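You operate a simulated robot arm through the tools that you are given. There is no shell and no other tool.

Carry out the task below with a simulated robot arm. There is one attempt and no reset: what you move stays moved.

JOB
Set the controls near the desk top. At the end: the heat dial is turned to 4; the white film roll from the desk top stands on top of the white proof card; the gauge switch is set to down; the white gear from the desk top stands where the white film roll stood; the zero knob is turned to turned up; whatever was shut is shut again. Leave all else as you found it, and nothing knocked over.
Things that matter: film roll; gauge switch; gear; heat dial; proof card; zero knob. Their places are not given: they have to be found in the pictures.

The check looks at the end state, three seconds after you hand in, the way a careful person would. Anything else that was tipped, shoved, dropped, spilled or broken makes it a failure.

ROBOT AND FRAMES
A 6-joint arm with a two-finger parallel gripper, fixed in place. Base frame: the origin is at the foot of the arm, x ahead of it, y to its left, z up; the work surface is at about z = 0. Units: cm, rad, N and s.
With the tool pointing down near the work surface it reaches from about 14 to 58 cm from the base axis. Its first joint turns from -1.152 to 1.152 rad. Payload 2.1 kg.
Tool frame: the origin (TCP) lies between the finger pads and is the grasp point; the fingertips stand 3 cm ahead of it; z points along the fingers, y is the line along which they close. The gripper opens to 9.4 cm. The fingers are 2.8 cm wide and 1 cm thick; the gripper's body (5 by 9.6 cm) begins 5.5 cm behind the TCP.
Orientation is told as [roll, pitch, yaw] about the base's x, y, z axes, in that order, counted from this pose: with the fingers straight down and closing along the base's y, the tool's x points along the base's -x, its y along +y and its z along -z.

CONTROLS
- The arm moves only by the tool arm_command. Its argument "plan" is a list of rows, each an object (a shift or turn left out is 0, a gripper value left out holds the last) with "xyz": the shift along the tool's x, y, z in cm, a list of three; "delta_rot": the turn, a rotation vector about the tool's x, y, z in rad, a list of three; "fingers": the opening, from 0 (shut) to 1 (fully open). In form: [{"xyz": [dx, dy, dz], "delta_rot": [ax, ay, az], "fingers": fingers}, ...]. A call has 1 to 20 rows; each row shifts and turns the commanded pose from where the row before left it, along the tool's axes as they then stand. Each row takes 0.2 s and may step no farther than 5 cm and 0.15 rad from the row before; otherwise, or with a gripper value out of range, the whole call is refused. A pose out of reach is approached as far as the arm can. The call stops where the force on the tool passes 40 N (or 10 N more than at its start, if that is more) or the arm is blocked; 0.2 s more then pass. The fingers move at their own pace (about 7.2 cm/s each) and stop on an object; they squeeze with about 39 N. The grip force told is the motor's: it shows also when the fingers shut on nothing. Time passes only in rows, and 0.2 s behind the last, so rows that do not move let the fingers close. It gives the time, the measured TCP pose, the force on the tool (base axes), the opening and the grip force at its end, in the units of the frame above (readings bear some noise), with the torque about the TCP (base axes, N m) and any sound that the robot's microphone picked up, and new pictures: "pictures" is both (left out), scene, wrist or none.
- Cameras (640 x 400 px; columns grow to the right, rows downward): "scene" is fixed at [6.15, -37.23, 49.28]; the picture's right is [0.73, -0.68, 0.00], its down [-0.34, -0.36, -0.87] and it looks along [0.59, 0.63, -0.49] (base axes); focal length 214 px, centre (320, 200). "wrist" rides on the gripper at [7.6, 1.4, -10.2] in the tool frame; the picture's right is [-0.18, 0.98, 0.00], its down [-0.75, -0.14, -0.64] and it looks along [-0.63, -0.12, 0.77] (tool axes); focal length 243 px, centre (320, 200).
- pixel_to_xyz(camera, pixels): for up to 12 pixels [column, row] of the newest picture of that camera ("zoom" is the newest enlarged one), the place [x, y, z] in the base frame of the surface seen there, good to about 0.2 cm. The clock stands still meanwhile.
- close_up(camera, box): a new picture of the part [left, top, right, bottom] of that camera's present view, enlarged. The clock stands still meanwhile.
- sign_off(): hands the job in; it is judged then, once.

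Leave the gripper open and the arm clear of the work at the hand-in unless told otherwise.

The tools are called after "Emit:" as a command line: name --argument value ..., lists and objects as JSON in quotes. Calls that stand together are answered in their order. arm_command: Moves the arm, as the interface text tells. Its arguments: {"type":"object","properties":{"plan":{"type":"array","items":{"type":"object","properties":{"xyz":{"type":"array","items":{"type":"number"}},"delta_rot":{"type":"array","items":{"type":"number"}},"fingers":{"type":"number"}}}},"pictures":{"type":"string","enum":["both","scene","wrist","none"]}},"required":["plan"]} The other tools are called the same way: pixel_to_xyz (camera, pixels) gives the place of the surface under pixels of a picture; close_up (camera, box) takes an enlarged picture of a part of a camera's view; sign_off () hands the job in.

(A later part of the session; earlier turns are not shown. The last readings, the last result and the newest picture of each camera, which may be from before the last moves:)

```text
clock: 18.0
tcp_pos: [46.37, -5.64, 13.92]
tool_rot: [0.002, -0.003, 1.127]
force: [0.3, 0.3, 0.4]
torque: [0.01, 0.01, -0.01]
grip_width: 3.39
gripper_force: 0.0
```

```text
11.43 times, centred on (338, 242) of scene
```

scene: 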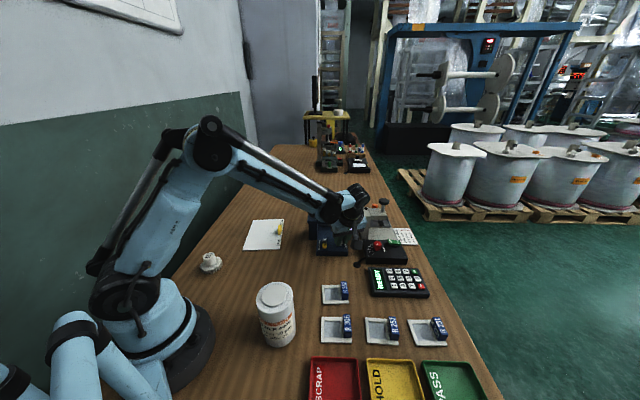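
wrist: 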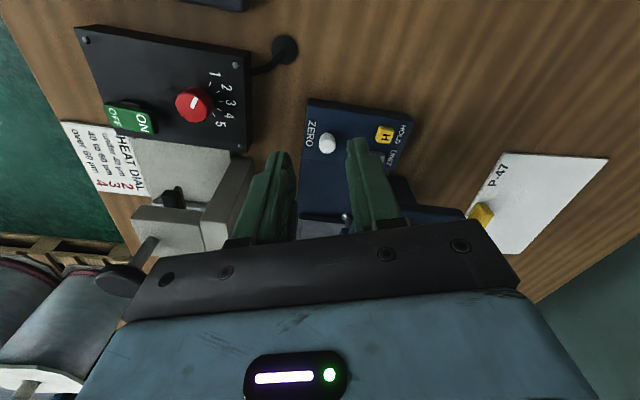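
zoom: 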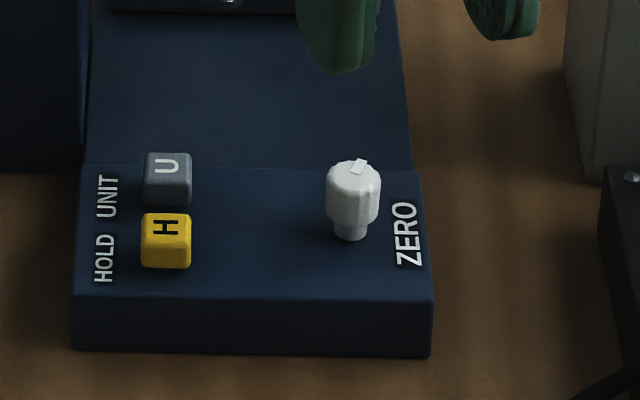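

The pointer is about where it was and hasn't moved clockwise, so the knob seems to be at its clockwise stop and the fingers slipped. I'll regrip and try counter-clockwise.

Emit:
arm_command --plan '[{"delta_rot": [0, -0.117, 0]}, {"delta_rot": [0, -0.117, 0]}, {"delta_rot": [0, -0.117, 0]}, {"xyz": [0.226, 0.035, 2.0]}, {"xyz": [0.226, 0.035, 2.0]}, {"xyz": [0.226, 0.035, 2.0]}, {"xyz": [0.135, 0.02, 1.2]}, {"xyz": [0.13, 0.02, 1.15]}, {"xyz": [0, 0, 0]}, {"fingers": 0.0}, {"fingers": 0.0}, {"fingers": 0.0}]' --pictures "wrist"

Emit:
close_up --camera "wrist" --box '[230, 90, 410, 250]'

```text
clock: 20.6
tcp_pos: [47.09, -3.85, 5.71]
tool_rot: [0.008, -0.354, 1.125]
force: [-18.5, 6.0, -3.1]
torque: [0.39, 0.37, 0.14]
grip_width: 1.42
gripper_force: 45.5
```

wrist: 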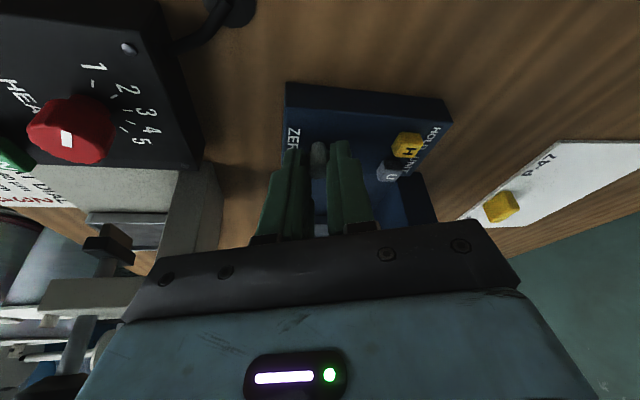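

```text
2.50 times, centred on (320, 170) of wrist
```

zoom: 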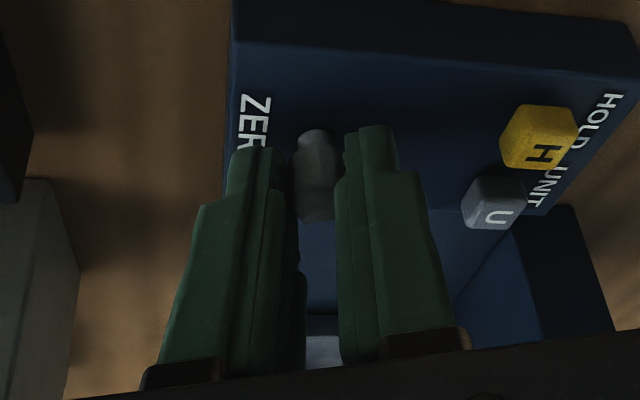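

Gripped at 1.42 cm. I'll relax the side load and turn counter-clockwise by about 0.5 rad first.

Emit:
arm_command --plan '[{"xyz": [0, 0.28, 0]}, {"xyz": [0, -0.065, 0], "delta_rot": [-0.0446, 0, -0.122]}, {"xyz": [0, -0.065, 0], "delta_rot": [-0.0446, 0, -0.122]}, {"xyz": [0, -0.065, 0], "delta_rot": [-0.0446, 0, -0.122]}, {"xyz": [0, -0.065, 0], "delta_rot": [-0.0446, 0, -0.122]}]' --pictures "both"

Emit:
close_up --camera "wrist" --box '[230, 90, 410, 250]'

Emit:
close_up --camera "scene" --box '[300, 180, 400, 260]'

```text
clock: 21.8
tcp_pos: [47.34, -3.97, 5.8]
tool_rot: [-0.008, -0.353, 1.646]
force: [22.7, -14.1, -9.6]
torque: [0.75, -0.51, -0.14]
grip_width: 1.44
gripper_force: 44.8
```

scene: 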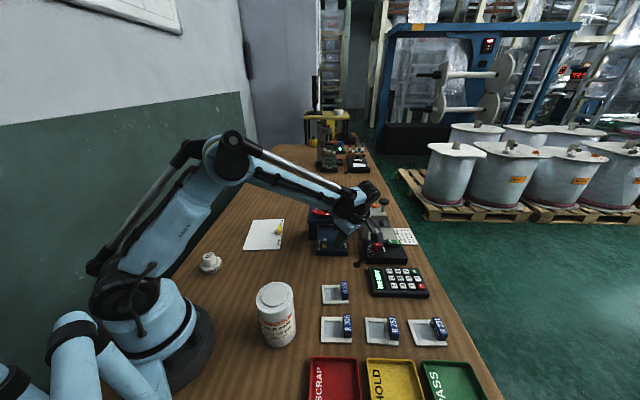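
wrist: 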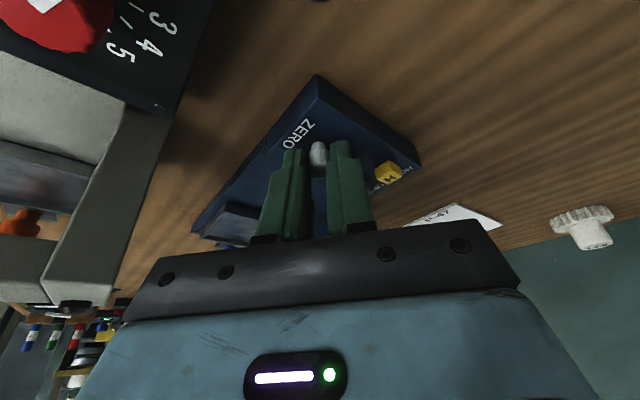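

```text
2.50 times, centred on (320, 170) of wrist
```

zoom: 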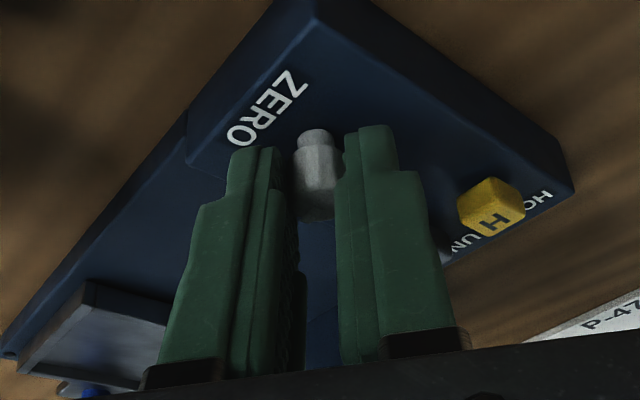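

```text
5.00 times, centred on (350, 220) of scene
```

zoom: 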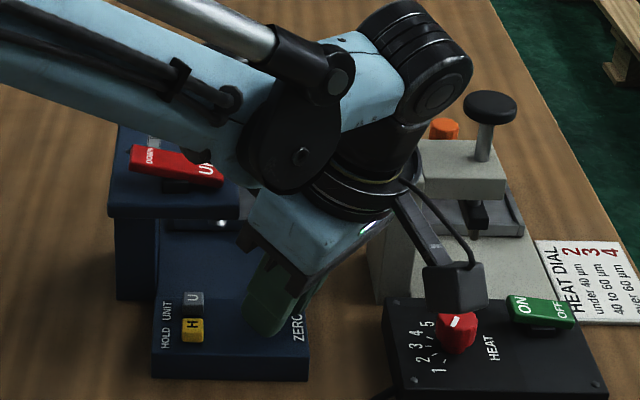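

Releasing and backing off to see whether the pointer moved this time.

Emit:
arm_command --plan '[{"fingers": 0.36}, {"fingers": 0.36}, {"xyz": [0, 0, -1.5]}, {"xyz": [0, 0, -2]}, {"xyz": [0, 0, -2]}, {"delta_rot": [0, 0.117, 0]}, {"delta_rot": [0, 0.117, 0]}, {"delta_rot": [0, 0.117, 0]}, {"xyz": [0, 0, -1]}, {"xyz": [0, 0, 0]}]' --pictures "wrist"

Emit:
close_up --camera "wrist" --box '[290, 110, 350, 170]'

Emit:
close_up --camera "scene" --box '[318, 225, 358, 260]'

```text
clock: 24.0
tcp_pos: [47.24, -5.78, 12.15]
tool_rot: [0.001, -0.003, 1.644]
force: [0.1, 0.2, 0.9]
torque: [0.02, -0.01, 0.0]
grip_width: 3.37
gripper_force: 0.0
```

wrist: 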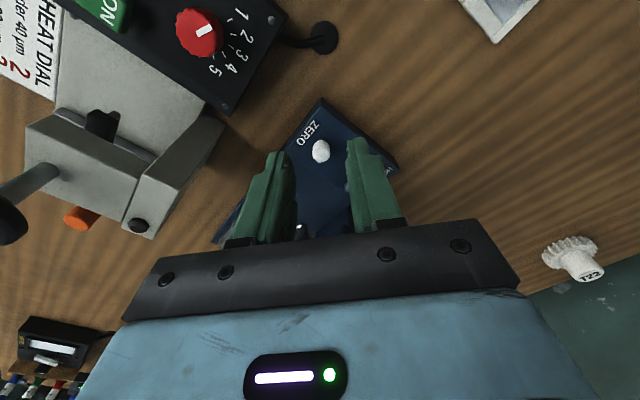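

```text
6.67 times, centred on (320, 140) of wrist
```

zoom: 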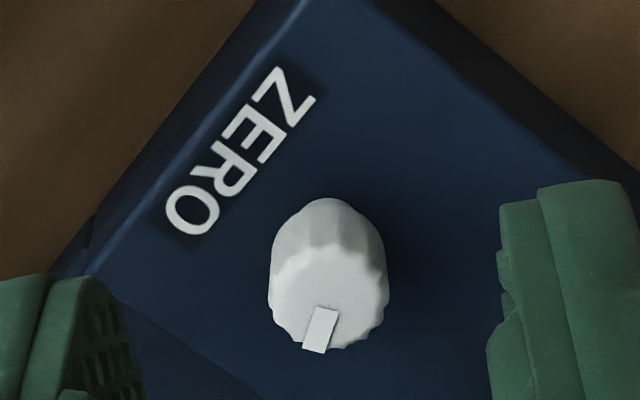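

```text
11.43 times, centred on (338, 242) of scene
```

zoom: 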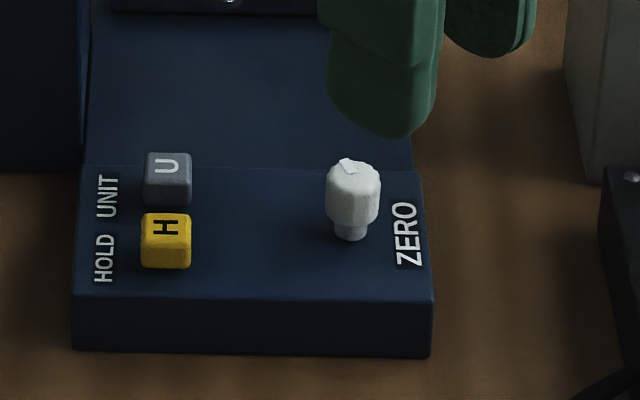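

The knob did move counter-clockwise: in the scene view its pointer swung from upper-right to upper-left. So clockwise was the stop, and "up" lies counter-clockwise. I'll wind the wrist back, regrip, and turn further counter-clockwise until it stops.

Emit:
arm_command --plan '[{"delta_rot": [0, 0, 0.13]}, {"delta_rot": [0, 0, 0.13]}, {"delta_rot": [0, 0, 0.13]}, {"delta_rot": [0, 0, 0.13]}, {"delta_rot": [0, -0.117, 0]}, {"delta_rot": [0, -0.117, 0]}, {"delta_rot": [0, -0.117, 0]}, {"xyz": [0.18, 0.275, 1.98]}, {"xyz": [0.18, 0.275, 1.98]}, {"xyz": [0.12, 0.184, 1.32]}, {"xyz": [0.12, 0.184, 1.31]}, {"xyz": [0, 0, 0]}]' --pictures "wrist"

Emit:
close_up --camera "wrist" --box '[230, 90, 410, 250]'

```text
clock: 26.6
tcp_pos: [47.21, -3.73, 5.69]
tool_rot: [0.003, -0.353, 1.125]
force: [0.0, -0.4, 0.2]
torque: [-0.01, -0.01, -0.02]
grip_width: 3.39
gripper_force: 0.1
```

wrist: 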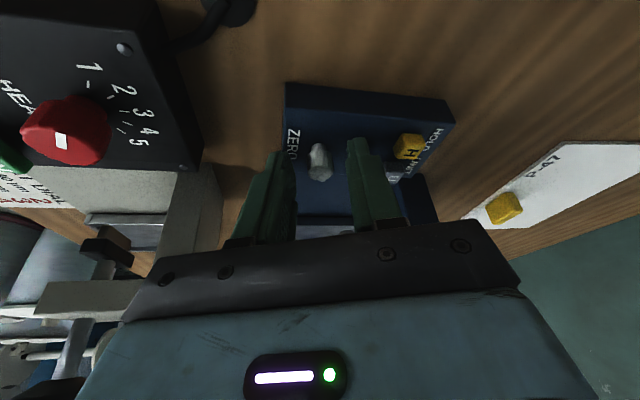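

```text
2.50 times, centred on (320, 170) of wrist
```

zoom: 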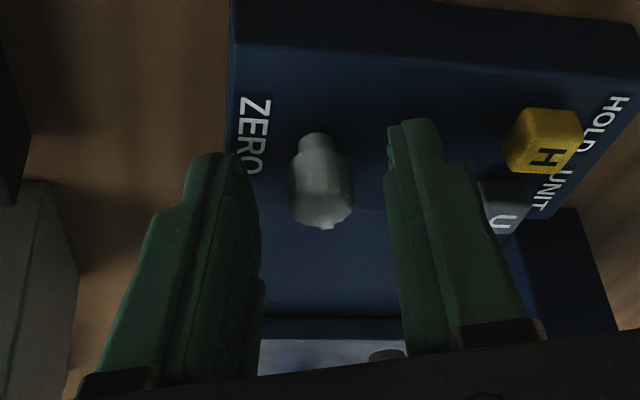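

The knob sits midway between the fingers. I'll close, then turn counter-clockwise about 0.8 rad.

Emit:
arm_command --plan '[{"fingers": 0.0}, {"fingers": 0.0}, {"fingers": 0.0}, {"xyz": [0, -0.06, 0], "delta_rot": [-0.0446, 0, -0.122]}, {"xyz": [0, -0.06, 0], "delta_rot": [-0.0446, 0, -0.122]}, {"xyz": [0, -0.06, 0], "delta_rot": [-0.0446, 0, -0.122]}, {"xyz": [0, -0.06, 0], "delta_rot": [-0.0446, 0, -0.122]}, {"xyz": [0, -0.06, 0], "delta_rot": [-0.0446, 0, -0.122]}, {"xyz": [0, -0.06, 0], "delta_rot": [-0.0446, 0, -0.122]}]' --pictures "both"

Emit:
close_up --camera "scene" --box '[300, 180, 400, 260]'

```text
clock: 28.6
tcp_pos: [47.56, -3.8, 5.63]
tool_rot: [-0.002, -0.357, 1.91]
force: [-2.2, 12.4, -19.8]
torque: [-0.04, -0.07, 0.0]
grip_width: 1.43
gripper_force: 44.9
```

scene: 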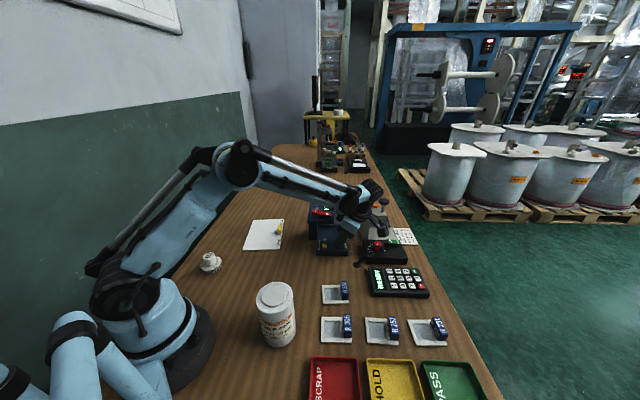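
wrist: 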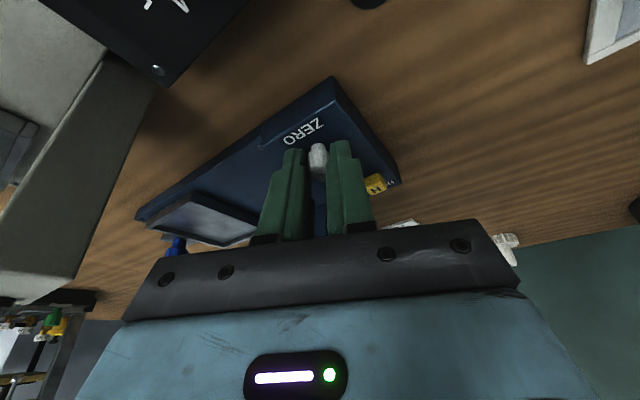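

```text
5.00 times, centred on (350, 220) of scene
```

zoom: 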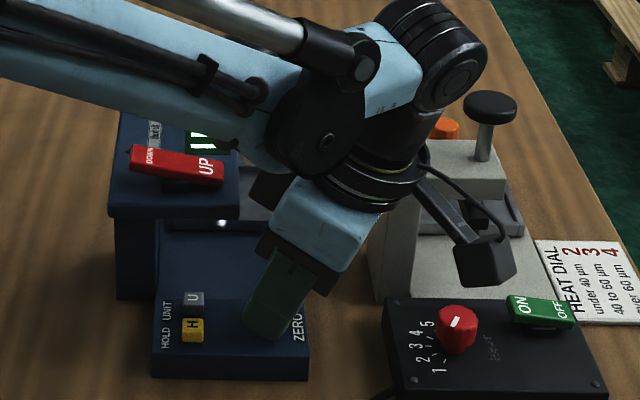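

Little resistance so far. I'll release and look at the pointer again.

Emit:
arm_command --plan '[{"fingers": 0.36}, {"fingers": 0.36}, {"xyz": [0, 0, -1.5]}, {"xyz": [0, 0, -2]}, {"xyz": [0, 0, -2]}, {"delta_rot": [0, 0.117, 0]}, {"delta_rot": [0, 0.117, 0]}, {"delta_rot": [0, 0.117, 0]}, {"xyz": [0, 0, -1]}, {"xyz": [0, 0, 0]}]' --pictures "wrist"

Emit:
close_up --camera "wrist" --box '[290, 110, 350, 170]'

Emit:
close_up --camera "scene" --box '[318, 225, 358, 260]'

```text
clock: 30.8
tcp_pos: [48.25, -5.55, 11.83]
tool_rot: [0.0, -0.003, 1.906]
force: [0.2, -0.3, 0.1]
torque: [0.04, 0.0, 0.0]
grip_width: 3.36
gripper_force: 0.0
```

wrist: 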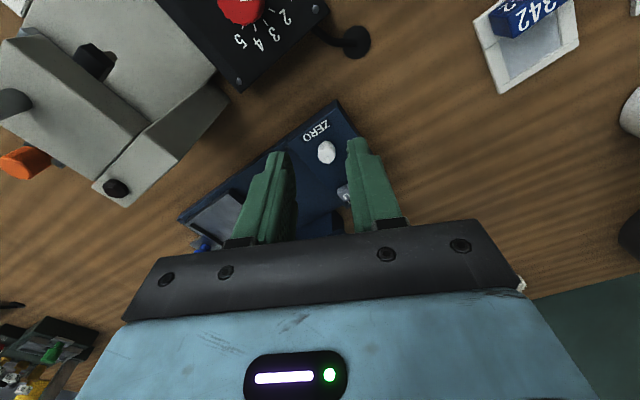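

```text
6.67 times, centred on (320, 140) of wrist
```

zoom: 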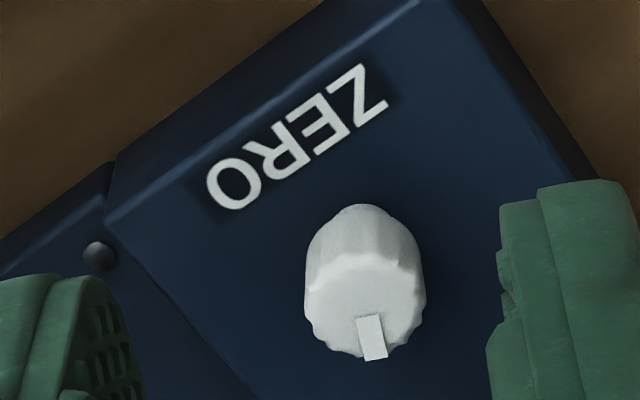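

```text
11.43 times, centred on (338, 242) of scene
```

zoom: 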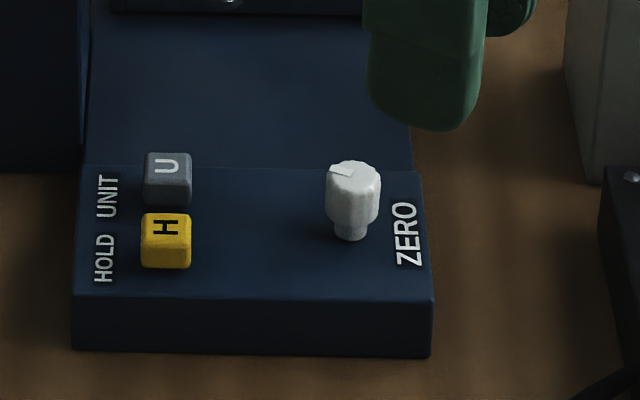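

The pointer moved further counter-clockwise (now at about +55° from the text's reading direction, up from about +21°). I'll repeat once more to find the end stop.

Emit:
arm_command --plan '[{"delta_rot": [0, 0, 0.13]}, {"delta_rot": [0, 0, 0.13]}, {"delta_rot": [0, 0, 0.13]}, {"delta_rot": [0, 0, 0.13]}, {"delta_rot": [0, 0, 0.13]}, {"delta_rot": [0, 0, 0.13]}, {"delta_rot": [0, -0.117, 0]}, {"delta_rot": [0, -0.117, 0]}, {"delta_rot": [0, -0.117, 0]}, {"xyz": [0.29, 0.52, 1.86]}, {"xyz": [0.29, 0.52, 1.86]}, {"xyz": [0.2, 0.34, 1.23]}, {"xyz": [0.2, 0.34, 1.23]}, {"xyz": [0, 0, 0]}]' --pictures "wrist"

Emit:
close_up --camera "wrist" --box '[230, 90, 410, 250]'

```text
clock: 33.8
tcp_pos: [47.28, -4.0, 5.5]
tool_rot: [0.0, -0.355, 1.123]
force: [-1.5, -2.1, 7.8]
torque: [-0.09, -0.09, -0.03]
grip_width: 3.39
gripper_force: 0.0
```

wrist: 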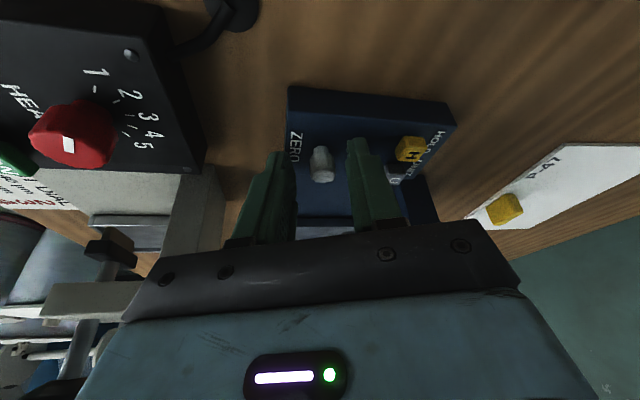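

```text
2.50 times, centred on (320, 170) of wrist
```

zoom: 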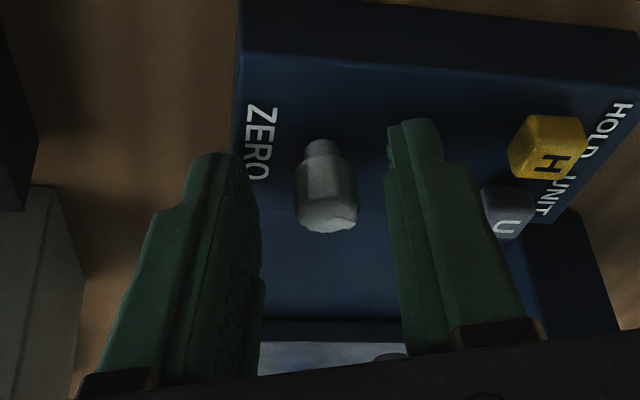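

The fingertips just brush the panel (7.8 N), so I'll raise slightly, centre, close and turn counter-clockwise again.

Emit:
arm_command --plan '[{"xyz": [-0.27, 0.1, -0.17]}, {"xyz": [0, 0, 0]}, {"fingers": 0.0}, {"fingers": 0.0}, {"fingers": 0.0}, {"xyz": [0, -0.06, 0], "delta_rot": [-0.0446, 0, -0.122]}, {"xyz": [0, -0.06, 0], "delta_rot": [-0.0446, 0, -0.122]}, {"xyz": [0, -0.06, 0], "delta_rot": [-0.0446, 0, -0.122]}, {"xyz": [0, -0.06, 0], "delta_rot": [-0.0446, 0, -0.122]}, {"xyz": [0, -0.06, 0], "delta_rot": [-0.0446, 0, -0.122]}, {"xyz": [0, -0.06, 0], "delta_rot": [-0.0446, 0, -0.122]}]' --pictures "wrist"

```text
clock: 36.2
tcp_pos: [47.64, -3.69, 5.86]
tool_rot: [-0.002, -0.356, 1.908]
force: [8.8, -5.6, -8.9]
torque: [-0.06, -0.2, -0.34]
grip_width: 1.48
gripper_force: 44.8
```

wrist: 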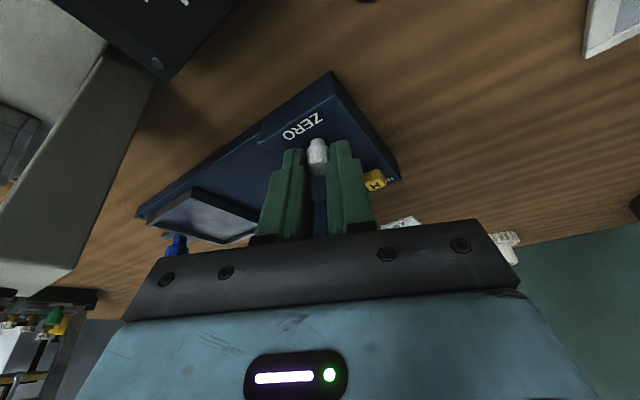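

The torque about z is now -0.34 N·m, which suggests the end stop. Releasing to check the pointer.

Emit:
arm_command --plan '[{"fingers": 0.36}, {"fingers": 0.36}, {"xyz": [0, 0, -1.5]}, {"xyz": [0, 0, -2]}, {"xyz": [0, 0, -2]}, {"delta_rot": [0, 0.117, 0]}, {"delta_rot": [0, 0.117, 0]}, {"delta_rot": [0, 0.117, 0]}, {"xyz": [0, 0, -1]}, {"xyz": [0, 0, 0]}]' --pictures "wrist"

Emit:
close_up --camera "wrist" --box '[290, 110, 350, 170]'

Emit:
close_up --camera "scene" --box '[318, 225, 358, 260]'

```text
clock: 38.4
tcp_pos: [48.09, -5.53, 11.93]
tool_rot: [0.0, -0.003, 1.906]
force: [-0.4, 0.3, -0.2]
torque: [0.0, -0.01, 0.0]
grip_width: 3.38
gripper_force: 0.0
```

wrist: 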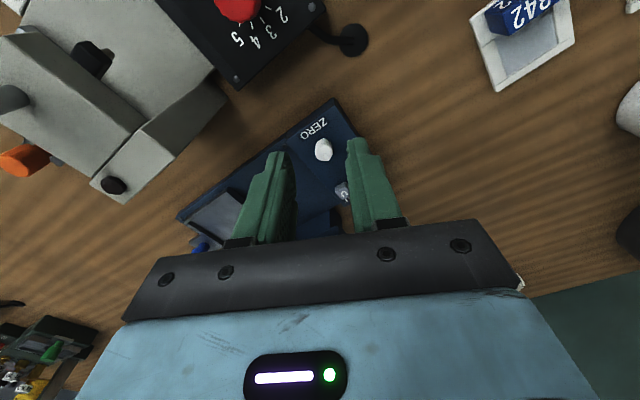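

```text
6.67 times, centred on (320, 140) of wrist
```

zoom: 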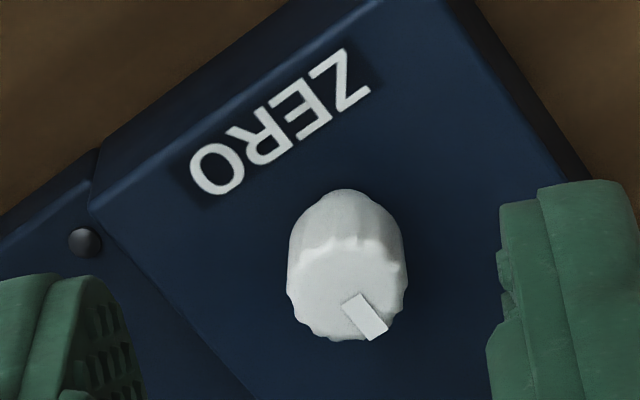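

```text
11.43 times, centred on (338, 242) of scene
```

zoom: 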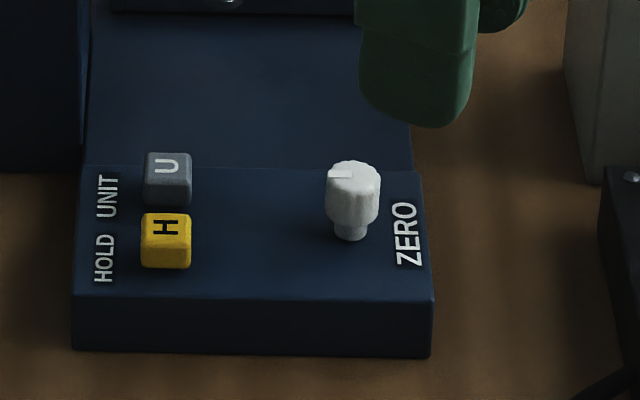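

The pointer went further, and in the scene view it now points left, toward the top of the label text. I need to know whether this is the stop, so I'll regrip and try another counter-clockwise turn while watching the torque.

Emit:
arm_command --plan '[{"delta_rot": [0, 0, 0.13]}, {"delta_rot": [0, 0, 0.13]}, {"delta_rot": [0, 0, 0.13]}, {"delta_rot": [0, 0, 0.13]}, {"delta_rot": [0, 0, 0.13]}, {"delta_rot": [0, 0, 0.13]}, {"delta_rot": [0, -0.117, 0]}, {"delta_rot": [0, -0.117, 0]}, {"delta_rot": [0, -0.117, 0]}, {"xyz": [0.24, 0.5, 1.86]}, {"xyz": [0.24, 0.5, 1.86]}, {"xyz": [0.15, 0.34, 1.2]}, {"xyz": [0.1, 0.34, 1.1]}, {"xyz": [0, 0, 0]}]' --pictures "wrist"

Emit:
close_up --camera "wrist" --box '[230, 90, 410, 250]'

```text
clock: 41.4
tcp_pos: [47.1, -3.28, 6.2]
tool_rot: [0.003, -0.355, 1.124]
force: [0.1, -0.5, 0.1]
torque: [-0.01, 0.02, 0.03]
grip_width: 3.38
gripper_force: 0.0
```

wrist: 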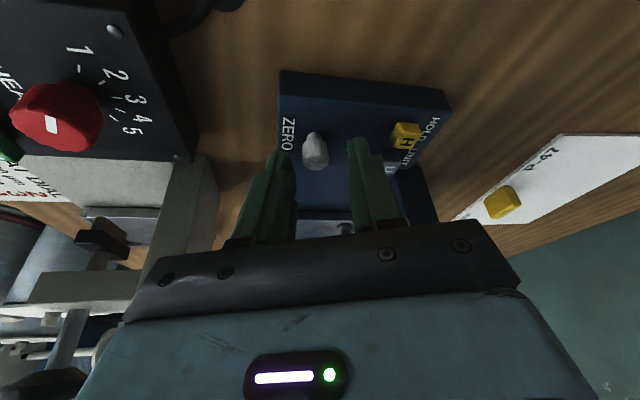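

```text
2.50 times, centred on (320, 170) of wrist
```

zoom: 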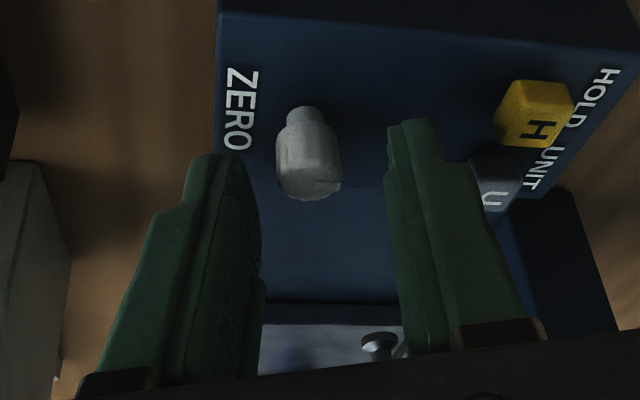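

I'm slightly off, so I'll shift to centre on the knob, close, and turn 0.4 rad counter-clockwise to read the torque.

Emit:
arm_command --plan '[{"xyz": [0.5, -0.22, 0.27]}, {"xyz": [0, 0, 0]}, {"fingers": 0.0}, {"fingers": 0.0}, {"fingers": 0.0}, {"xyz": [0, -0.06, 0], "delta_rot": [-0.0446, 0, -0.122]}, {"xyz": [0, -0.06, 0], "delta_rot": [-0.0446, 0, -0.122]}, {"xyz": [0, -0.06, 0], "delta_rot": [-0.0446, 0, -0.122]}]' --pictures "none"

Emit:
arm_command --plan '[{"xyz": [0, -0.06, 0], "delta_rot": [-0.0446, 0, -0.122]}, {"xyz": [0, -0.06, 0], "delta_rot": [-0.0446, 0, -0.122]}, {"xyz": [0, -0.06, 0], "delta_rot": [-0.0446, 0, -0.122]}]' --pictures "none"

Emit:
arm_command --plan '[{"fingers": 0.36}, {"fingers": 0.36}, {"xyz": [0, 0, -1.5]}, {"xyz": [0, 0, -2]}, {"xyz": [0, 0, -2]}, {"delta_rot": [0, 0.117, 0]}, {"delta_rot": [0, 0.117, 0]}, {"delta_rot": [0, 0.117, 0]}, {"xyz": [0, 0, -1]}, {"xyz": [0, 0, 0]}]' --pictures "wrist"

Emit:
close_up --camera "wrist" --box '[290, 110, 350, 170]'

Emit:
close_up --camera "scene" --box '[318, 225, 358, 260]'

```text
clock: 43.2
tcp_pos: [47.39, -3.77, 5.69]
tool_rot: [0.003, -0.357, 1.517]
force: [-8.3, 18.4, -5.3]
torque: [0.89, 0.22, -0.09]
grip_width: 1.44
gripper_force: 45.3
```

```text
clock: 44.0
tcp_pos: [47.59, -3.99, 5.66]
tool_rot: [-0.005, -0.354, 1.907]
force: [4.0, 13.4, 3.1]
torque: [0.09, -0.18, -0.29]
grip_width: 1.46
gripper_force: 45.5
```

```text
clock: 46.2
tcp_pos: [48.21, -5.72, 11.75]
tool_rot: [0.0, -0.003, 1.903]
force: [-0.2, 0.5, -0.6]
torque: [0.01, 0.02, -0.02]
grip_width: 3.4
gripper_force: 0.0
```

wrist: 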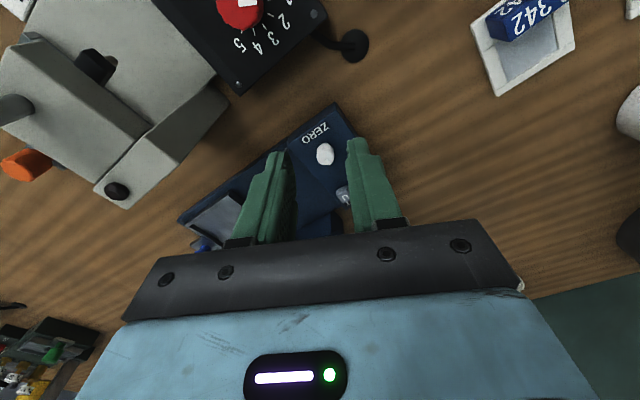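

```text
6.67 times, centred on (320, 140) of wrist
```

zoom: 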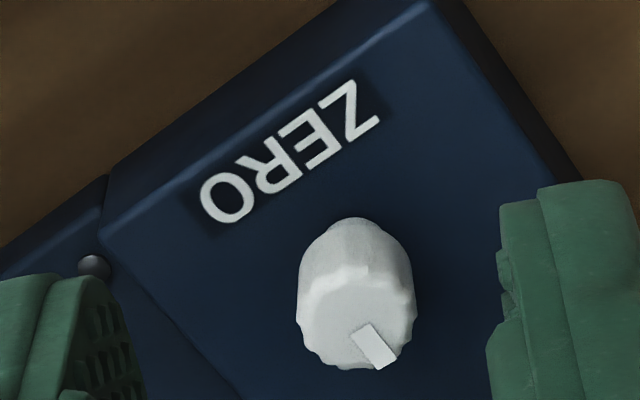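

```text
11.43 times, centred on (338, 242) of scene
```

zoom: 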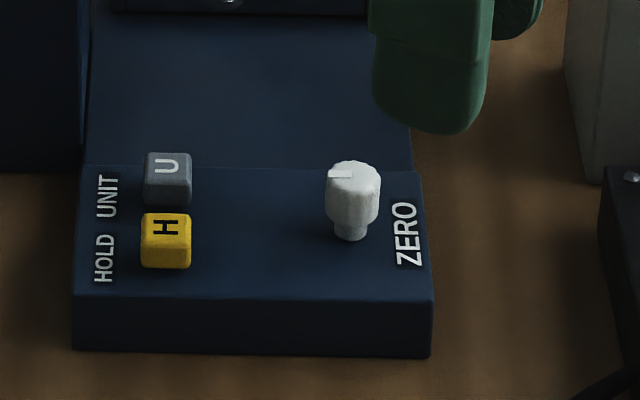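

The pointer stayed put with -0.3 N·m resisting, so the zero knob is at its counter-clockwise stop, pointing to the label's "up". Next is the red rocker: its DOWN end, raised at about (43.1,5.3,13.3), must be pressed. I'll lift, close the fingers, turn to yaw 0.83 and hover above that end.

Emit:
arm_command --plan '[{"xyz": [0, 0, -4.1], "fingers": 0.0}, {"xyz": [0, 0, -4.2]}, {"delta_rot": [0, 0, 0.134]}, {"delta_rot": [0, 0, 0.134]}, {"delta_rot": [0, 0, 0.134]}, {"delta_rot": [0, 0, 0.134]}, {"delta_rot": [0, 0, 0.134]}, {"delta_rot": [0, 0, 0.134]}, {"delta_rot": [0, 0, 0.134]}, {"delta_rot": [0, 0, 0.136]}, {"xyz": [-1.17, 2.76, 0.25]}, {"xyz": [-1.17, 2.76, 0.25]}, {"xyz": [-1.17, 2.76, 0.25]}, {"xyz": [-1.16, 2.78, 0.25]}, {"xyz": [0, 0, 0]}]' --pictures "both"

Emit:
close_up --camera "scene" --box '[290, 170, 370, 240]'

Emit:
close_up --camera "wrist" --box '[220, 110, 420, 260]'

```text
clock: 49.4
tcp_pos: [43.19, 5.12, 19.33]
tool_rot: [0.005, -0.001, 0.829]
force: [-0.2, 0.6, 0.0]
torque: [0.0, 0.01, -0.02]
grip_width: 0.0
gripper_force: 33.0
```

scene: 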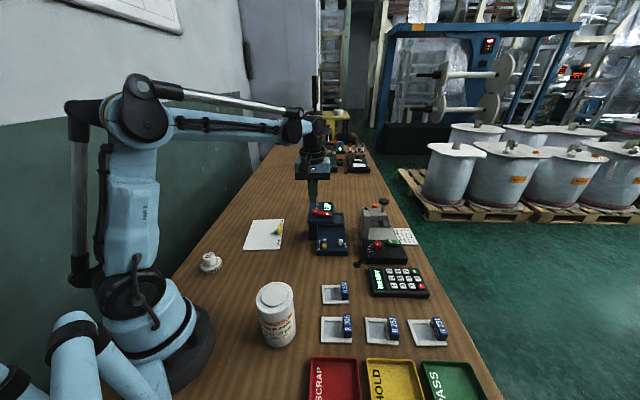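
wrist: 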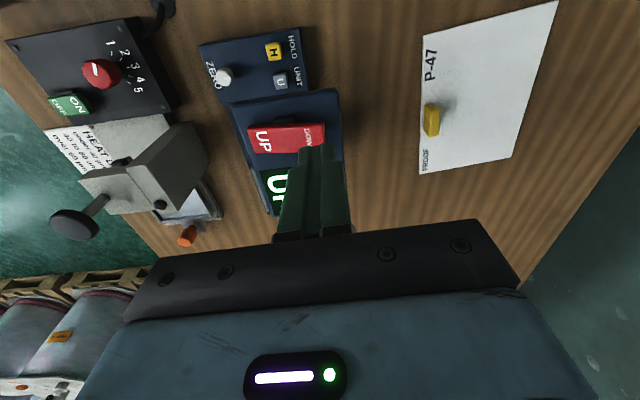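

```text
5.71 times, centred on (330, 205) of scene
```

zoom: 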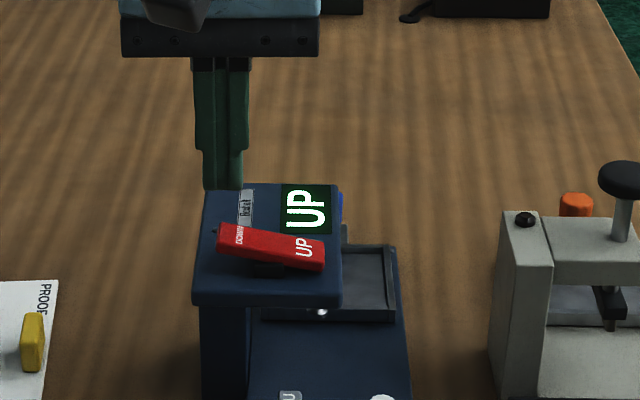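

```text
2.67 times, centred on (320, 185) of wrist
```

zoom: 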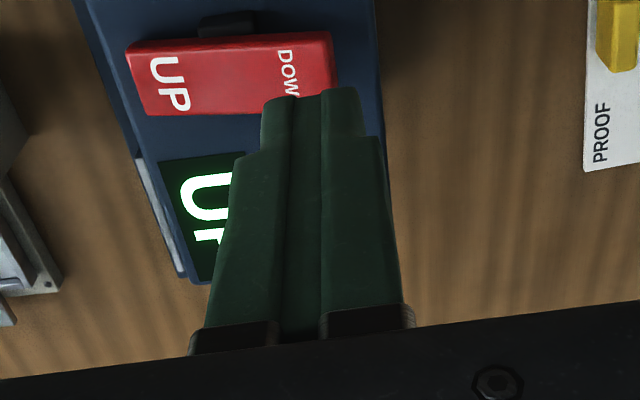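

The rocker is visible. I'll measure its ends to choose the press point.

Emit:
pixel_to_xyz --camera "zoom" --pixels '[[132, 50], [145, 112], [328, 38], [338, 85], [260, 75], [230, 40], [300, 85], [310, 60], [180, 80], [130, 200], [350, 60], [225, 25]]'

Emit:
pixel_to_xyz --camera "wrist" --pixels '[[250, 131], [255, 152], [322, 126], [326, 144], [300, 140], [335, 135], [340, 180]]'

```text
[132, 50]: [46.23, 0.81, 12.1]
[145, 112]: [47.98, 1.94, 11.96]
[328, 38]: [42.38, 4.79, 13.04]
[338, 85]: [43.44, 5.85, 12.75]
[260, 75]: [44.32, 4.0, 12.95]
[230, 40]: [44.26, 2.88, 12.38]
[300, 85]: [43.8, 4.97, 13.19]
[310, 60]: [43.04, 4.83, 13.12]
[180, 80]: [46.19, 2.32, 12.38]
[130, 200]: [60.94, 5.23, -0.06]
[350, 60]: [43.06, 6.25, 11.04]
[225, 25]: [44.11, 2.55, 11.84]
```

```text
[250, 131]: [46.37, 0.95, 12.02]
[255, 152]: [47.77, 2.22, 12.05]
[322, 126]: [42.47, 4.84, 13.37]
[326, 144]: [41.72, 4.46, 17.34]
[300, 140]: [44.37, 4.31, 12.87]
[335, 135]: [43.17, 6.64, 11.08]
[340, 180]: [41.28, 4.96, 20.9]
```

Rocker axis runs from the DOWN end (43.0,5.35,13.35) to the UP end (47.1,1.45,12.0). I'll press about 0.8 cm in from the DOWN end, going slowly.

Emit:
arm_command --plan '[{"xyz": [-0.04, -0.45, 1.4]}, {"xyz": [0, 0, 1.4]}, {"xyz": [0, 0, 0.3]}, {"xyz": [0, 0, 0.3]}, {"xyz": [0, 0, 0.3]}, {"xyz": [0, 0, 0.3]}, {"xyz": [0, 0, 0.2]}]' --pictures "both"

Emit:
close_up --camera "scene" --box '[290, 170, 370, 240]'

```text
clock: 50.9
tcp_pos: [43.68, 4.85, 15.53]
tool_rot: [0.006, -0.001, 0.831]
force: [-1.5, 0.5, 13.6]
torque: [-0.17, 0.03, -0.02]
grip_width: 0.0
gripper_force: 32.6
stopped in row 7: the force on the tool passed its limit at 50 N (the readings are from after the stop); the commanded pose is now the measured one
```

scene: 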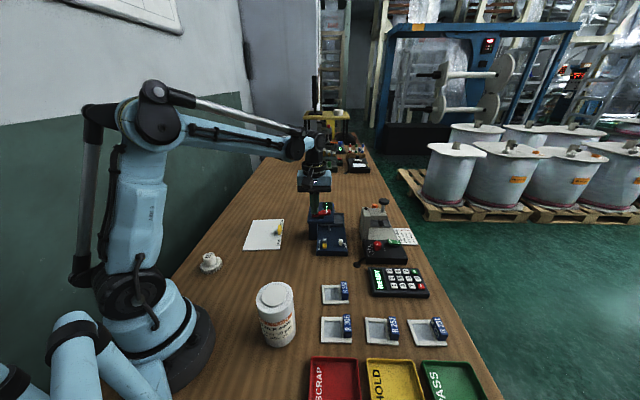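
wrist: 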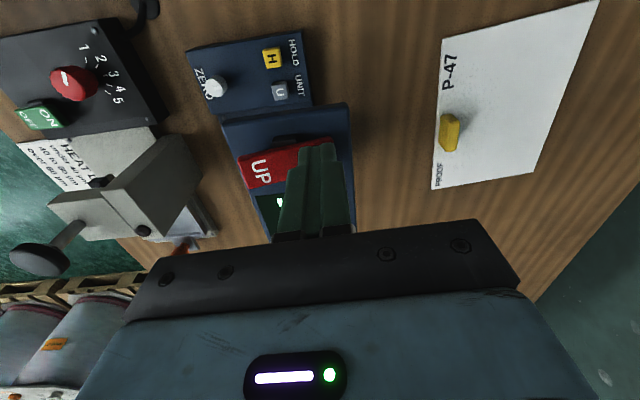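

```text
5.71 times, centred on (330, 205) of scene
```

zoom: 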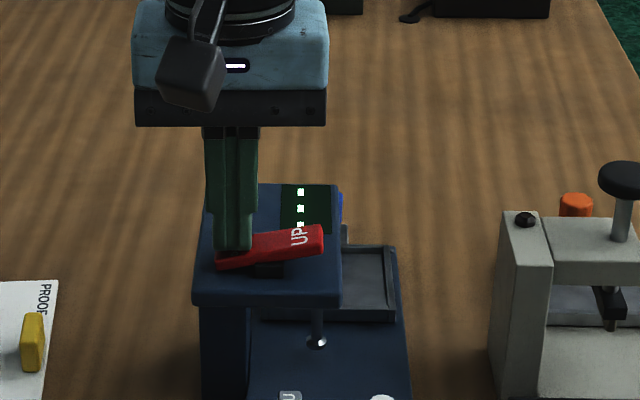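

The rocker flipped to DOWN: the UP end is raised, the display changed, and the probe moved down. I'll lift away and check.

Emit:
arm_command --plan '[{"xyz": [0, 0, -2]}, {"xyz": [0, 0, -4]}, {"xyz": [2, -3, -2]}, {"xyz": [2, -3, 0]}, {"xyz": [0, 0, 0]}]' --pictures "both"

Emit:
close_up --camera "scene" --box '[290, 180, 370, 260]'

```text
clock: 52.1
tcp_pos: [45.38, -2.1, 23.27]
tool_rot: [0.005, -0.001, 0.83]
force: [-0.6, 0.1, 0.1]
torque: [-0.03, 0.03, -0.02]
grip_width: 0.0
gripper_force: 33.3
```

scene: 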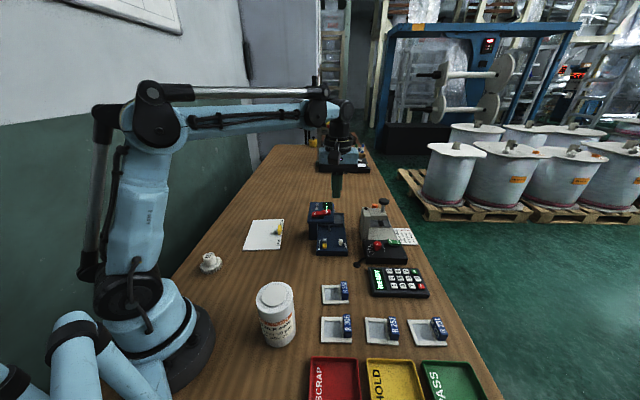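
wrist: 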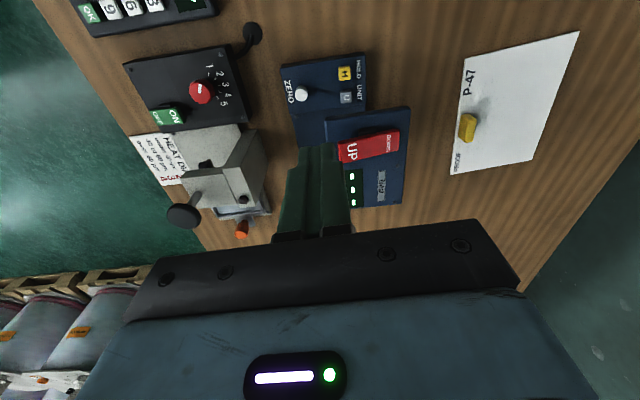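

```text
5.00 times, centred on (330, 220) of scene
```

zoom: 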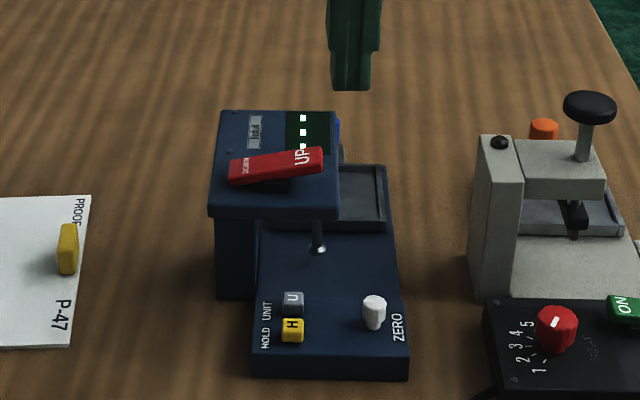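

The gauge switch stays at DOWN. Next is the heat dial, centre about (53.65,-12.45): I'll turn the wrist to yaw -0.25, open the fingers to 3.4 cm and come down to z 10 above it.

Emit:
arm_command --plan '[{"delta_rot": [0, 0, 0.135], "fingers": 0.38}, {"delta_rot": [0, 0, 0.135]}, {"delta_rot": [0, 0, 0.135]}, {"delta_rot": [0, 0, 0.135]}, {"delta_rot": [0, 0, 0.135]}, {"delta_rot": [0, 0, 0.135]}, {"delta_rot": [0, 0, 0.135]}, {"delta_rot": [0, 0, 0.135]}, {"xyz": [-2.114, -1.598, 2.654]}, {"xyz": [-2.114, -1.598, 2.654]}, {"xyz": [-2.114, -1.598, 2.654]}, {"xyz": [-2.114, -1.598, 2.654]}, {"xyz": [-2.114, -1.598, 2.654]}, {"xyz": [0, 0, 0]}]' --pictures "both"

Emit:
close_up --camera "scene" --box '[330, 190, 430, 270]'

Emit:
close_up --camera "wrist" --box '[240, 90, 400, 250]'

```text
clock: 55.1
tcp_pos: [53.57, -12.5, 9.86]
tool_rot: [0.003, 0.003, -0.249]
force: [-0.2, 0.4, -0.3]
torque: [-0.02, -0.01, 0.0]
grip_width: 3.6
gripper_force: 0.1
```

scene: 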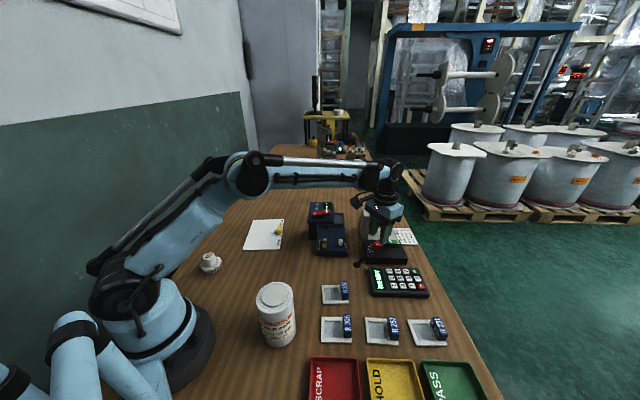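
wrist: 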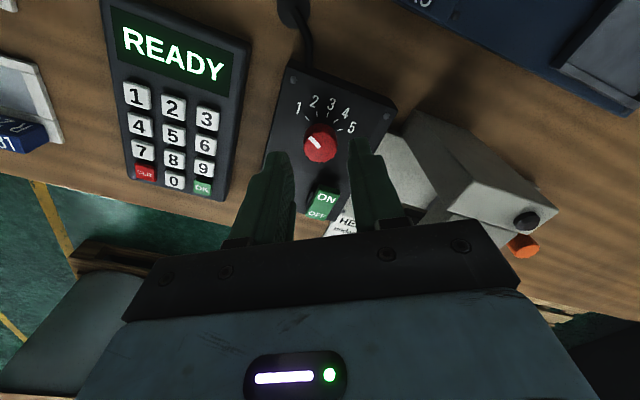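

```text
5.00 times, centred on (380, 230) of scene
```

zoom: 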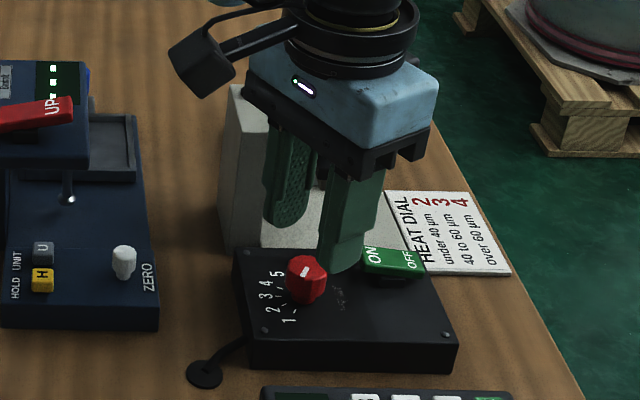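

```text
2.50 times, centred on (320, 170) of wrist
```

zoom: 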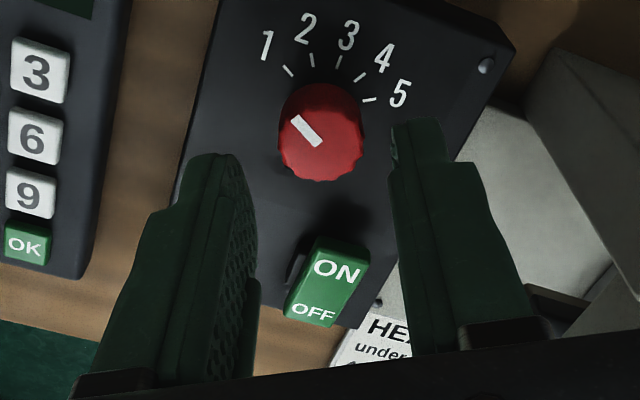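

Before going lower I'll check where the gripper body's edges are relative to the press, using the zoomed scene picture taken again.

Emit:
close_up --camera "scene" --box '[330, 190, 430, 270]'

Emit:
pixel_to_xyz --camera "zoom" --pixels '[[425, 150], [436, 90], [246, 98], [360, 170], [365, 125], [400, 130], [255, 55], [390, 70], [345, 90], [190, 65], [410, 60], [300, 130]]'

```text
5.00 times, centred on (380, 230) of scene
```

zoom: 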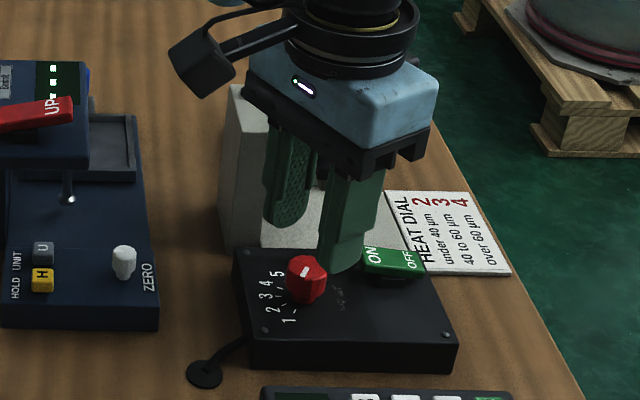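

```text
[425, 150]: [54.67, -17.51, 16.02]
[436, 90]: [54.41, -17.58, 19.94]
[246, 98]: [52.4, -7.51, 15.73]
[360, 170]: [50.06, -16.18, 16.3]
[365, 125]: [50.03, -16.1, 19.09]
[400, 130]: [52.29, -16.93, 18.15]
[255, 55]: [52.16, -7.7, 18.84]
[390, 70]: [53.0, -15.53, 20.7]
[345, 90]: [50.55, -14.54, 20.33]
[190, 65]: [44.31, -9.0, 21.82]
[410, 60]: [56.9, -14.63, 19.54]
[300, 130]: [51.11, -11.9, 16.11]
```

The body spans only ±2.5 by ±4.7 cm, about 6 cm above the TCP, so the press is clear. I'll descend to z≈6.1 and close on the dial.

Emit:
arm_command --plan '[{"xyz": [0, 0.05, 1.3]}, {"xyz": [0, 0, 1.3]}, {"xyz": [0, 0, 1.15]}, {"xyz": [0, 0, 0]}, {"fingers": 0.0}, {"fingers": 0.0}, {"fingers": 0.0}]' --pictures "both"

Emit:
close_up --camera "wrist" --box '[240, 90, 400, 250]'

```text
clock: 56.7
tcp_pos: [53.5, -12.42, 6.18]
tool_rot: [0.001, 0.003, -0.251]
force: [-4.5, -15.2, -6.0]
torque: [-0.4, 0.02, -0.07]
grip_width: 2.33
gripper_force: 44.4
```

scene: 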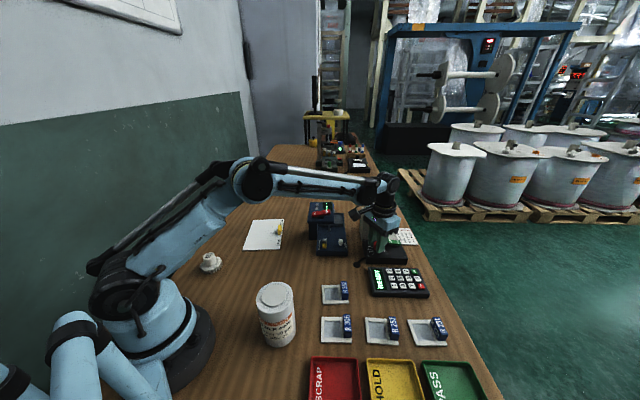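
wrist: 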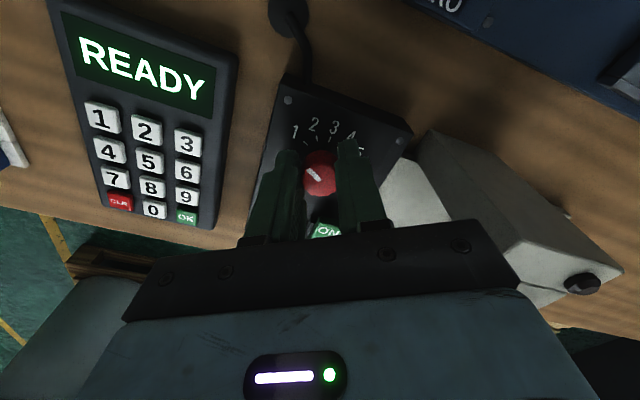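

```text
2.50 times, centred on (320, 170) of wrist
```

zoom: 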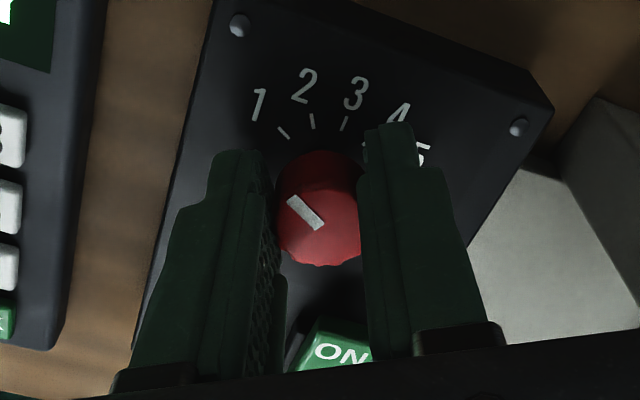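

Gripped (2.33 cm) and I can see the pointer between the fingers. Turning clockwise 0.8 rad first.

Emit:
arm_command --plan '[{"xyz": [0, -0.12, 0]}, {"delta_rot": [0, 0, 0.134]}, {"delta_rot": [0, 0, 0.134]}, {"delta_rot": [0, 0, 0.134]}, {"delta_rot": [0, 0, 0.134]}, {"delta_rot": [0, 0, 0.134]}, {"delta_rot": [0, 0, 0.134]}]' --pictures "wrist"

Emit:
close_up --camera "wrist" --box '[240, 90, 400, 250]'

```text
clock: 57.5
tcp_pos: [53.46, -12.36, 6.18]
tool_rot: [0.001, 0.006, -0.483]
force: [0.9, 0.2, -5.0]
torque: [0.11, 0.28, -0.03]
grip_width: 2.33
gripper_force: 44.5
stopped in row 3: the force on the tool passed its limit at 42 N (the readings are from after the stop); the commanded pose is now the measured one
```

wrist: 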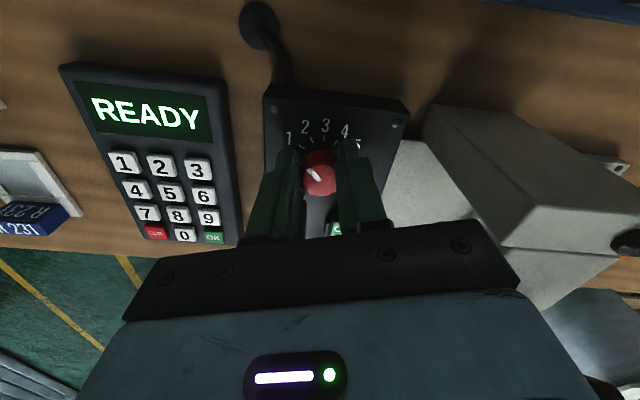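

```text
2.50 times, centred on (320, 170) of wrist
```

zoom: 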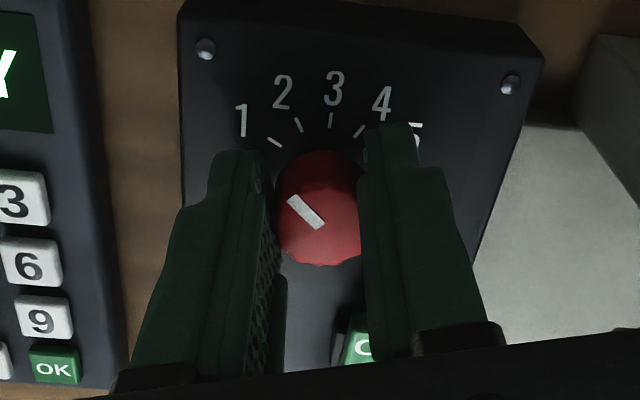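

The pointer is turning with the gripper (same place in the picture), but side load built up from a slight off-centre. I'll continue in small steps and correct for the force.

Emit:
arm_command --plan '[{"delta_rot": [0, 0, 0.1]}, {"delta_rot": [0, 0, 0.1]}]' --pictures "none"

```text
clock: 58.1
tcp_pos: [53.51, -12.41, 6.22]
tool_rot: [0.004, 0.006, -0.683]
force: [10.0, 3.0, -4.7]
torque: [0.45, 0.0, 0.04]
grip_width: 2.32
gripper_force: 45.0
```

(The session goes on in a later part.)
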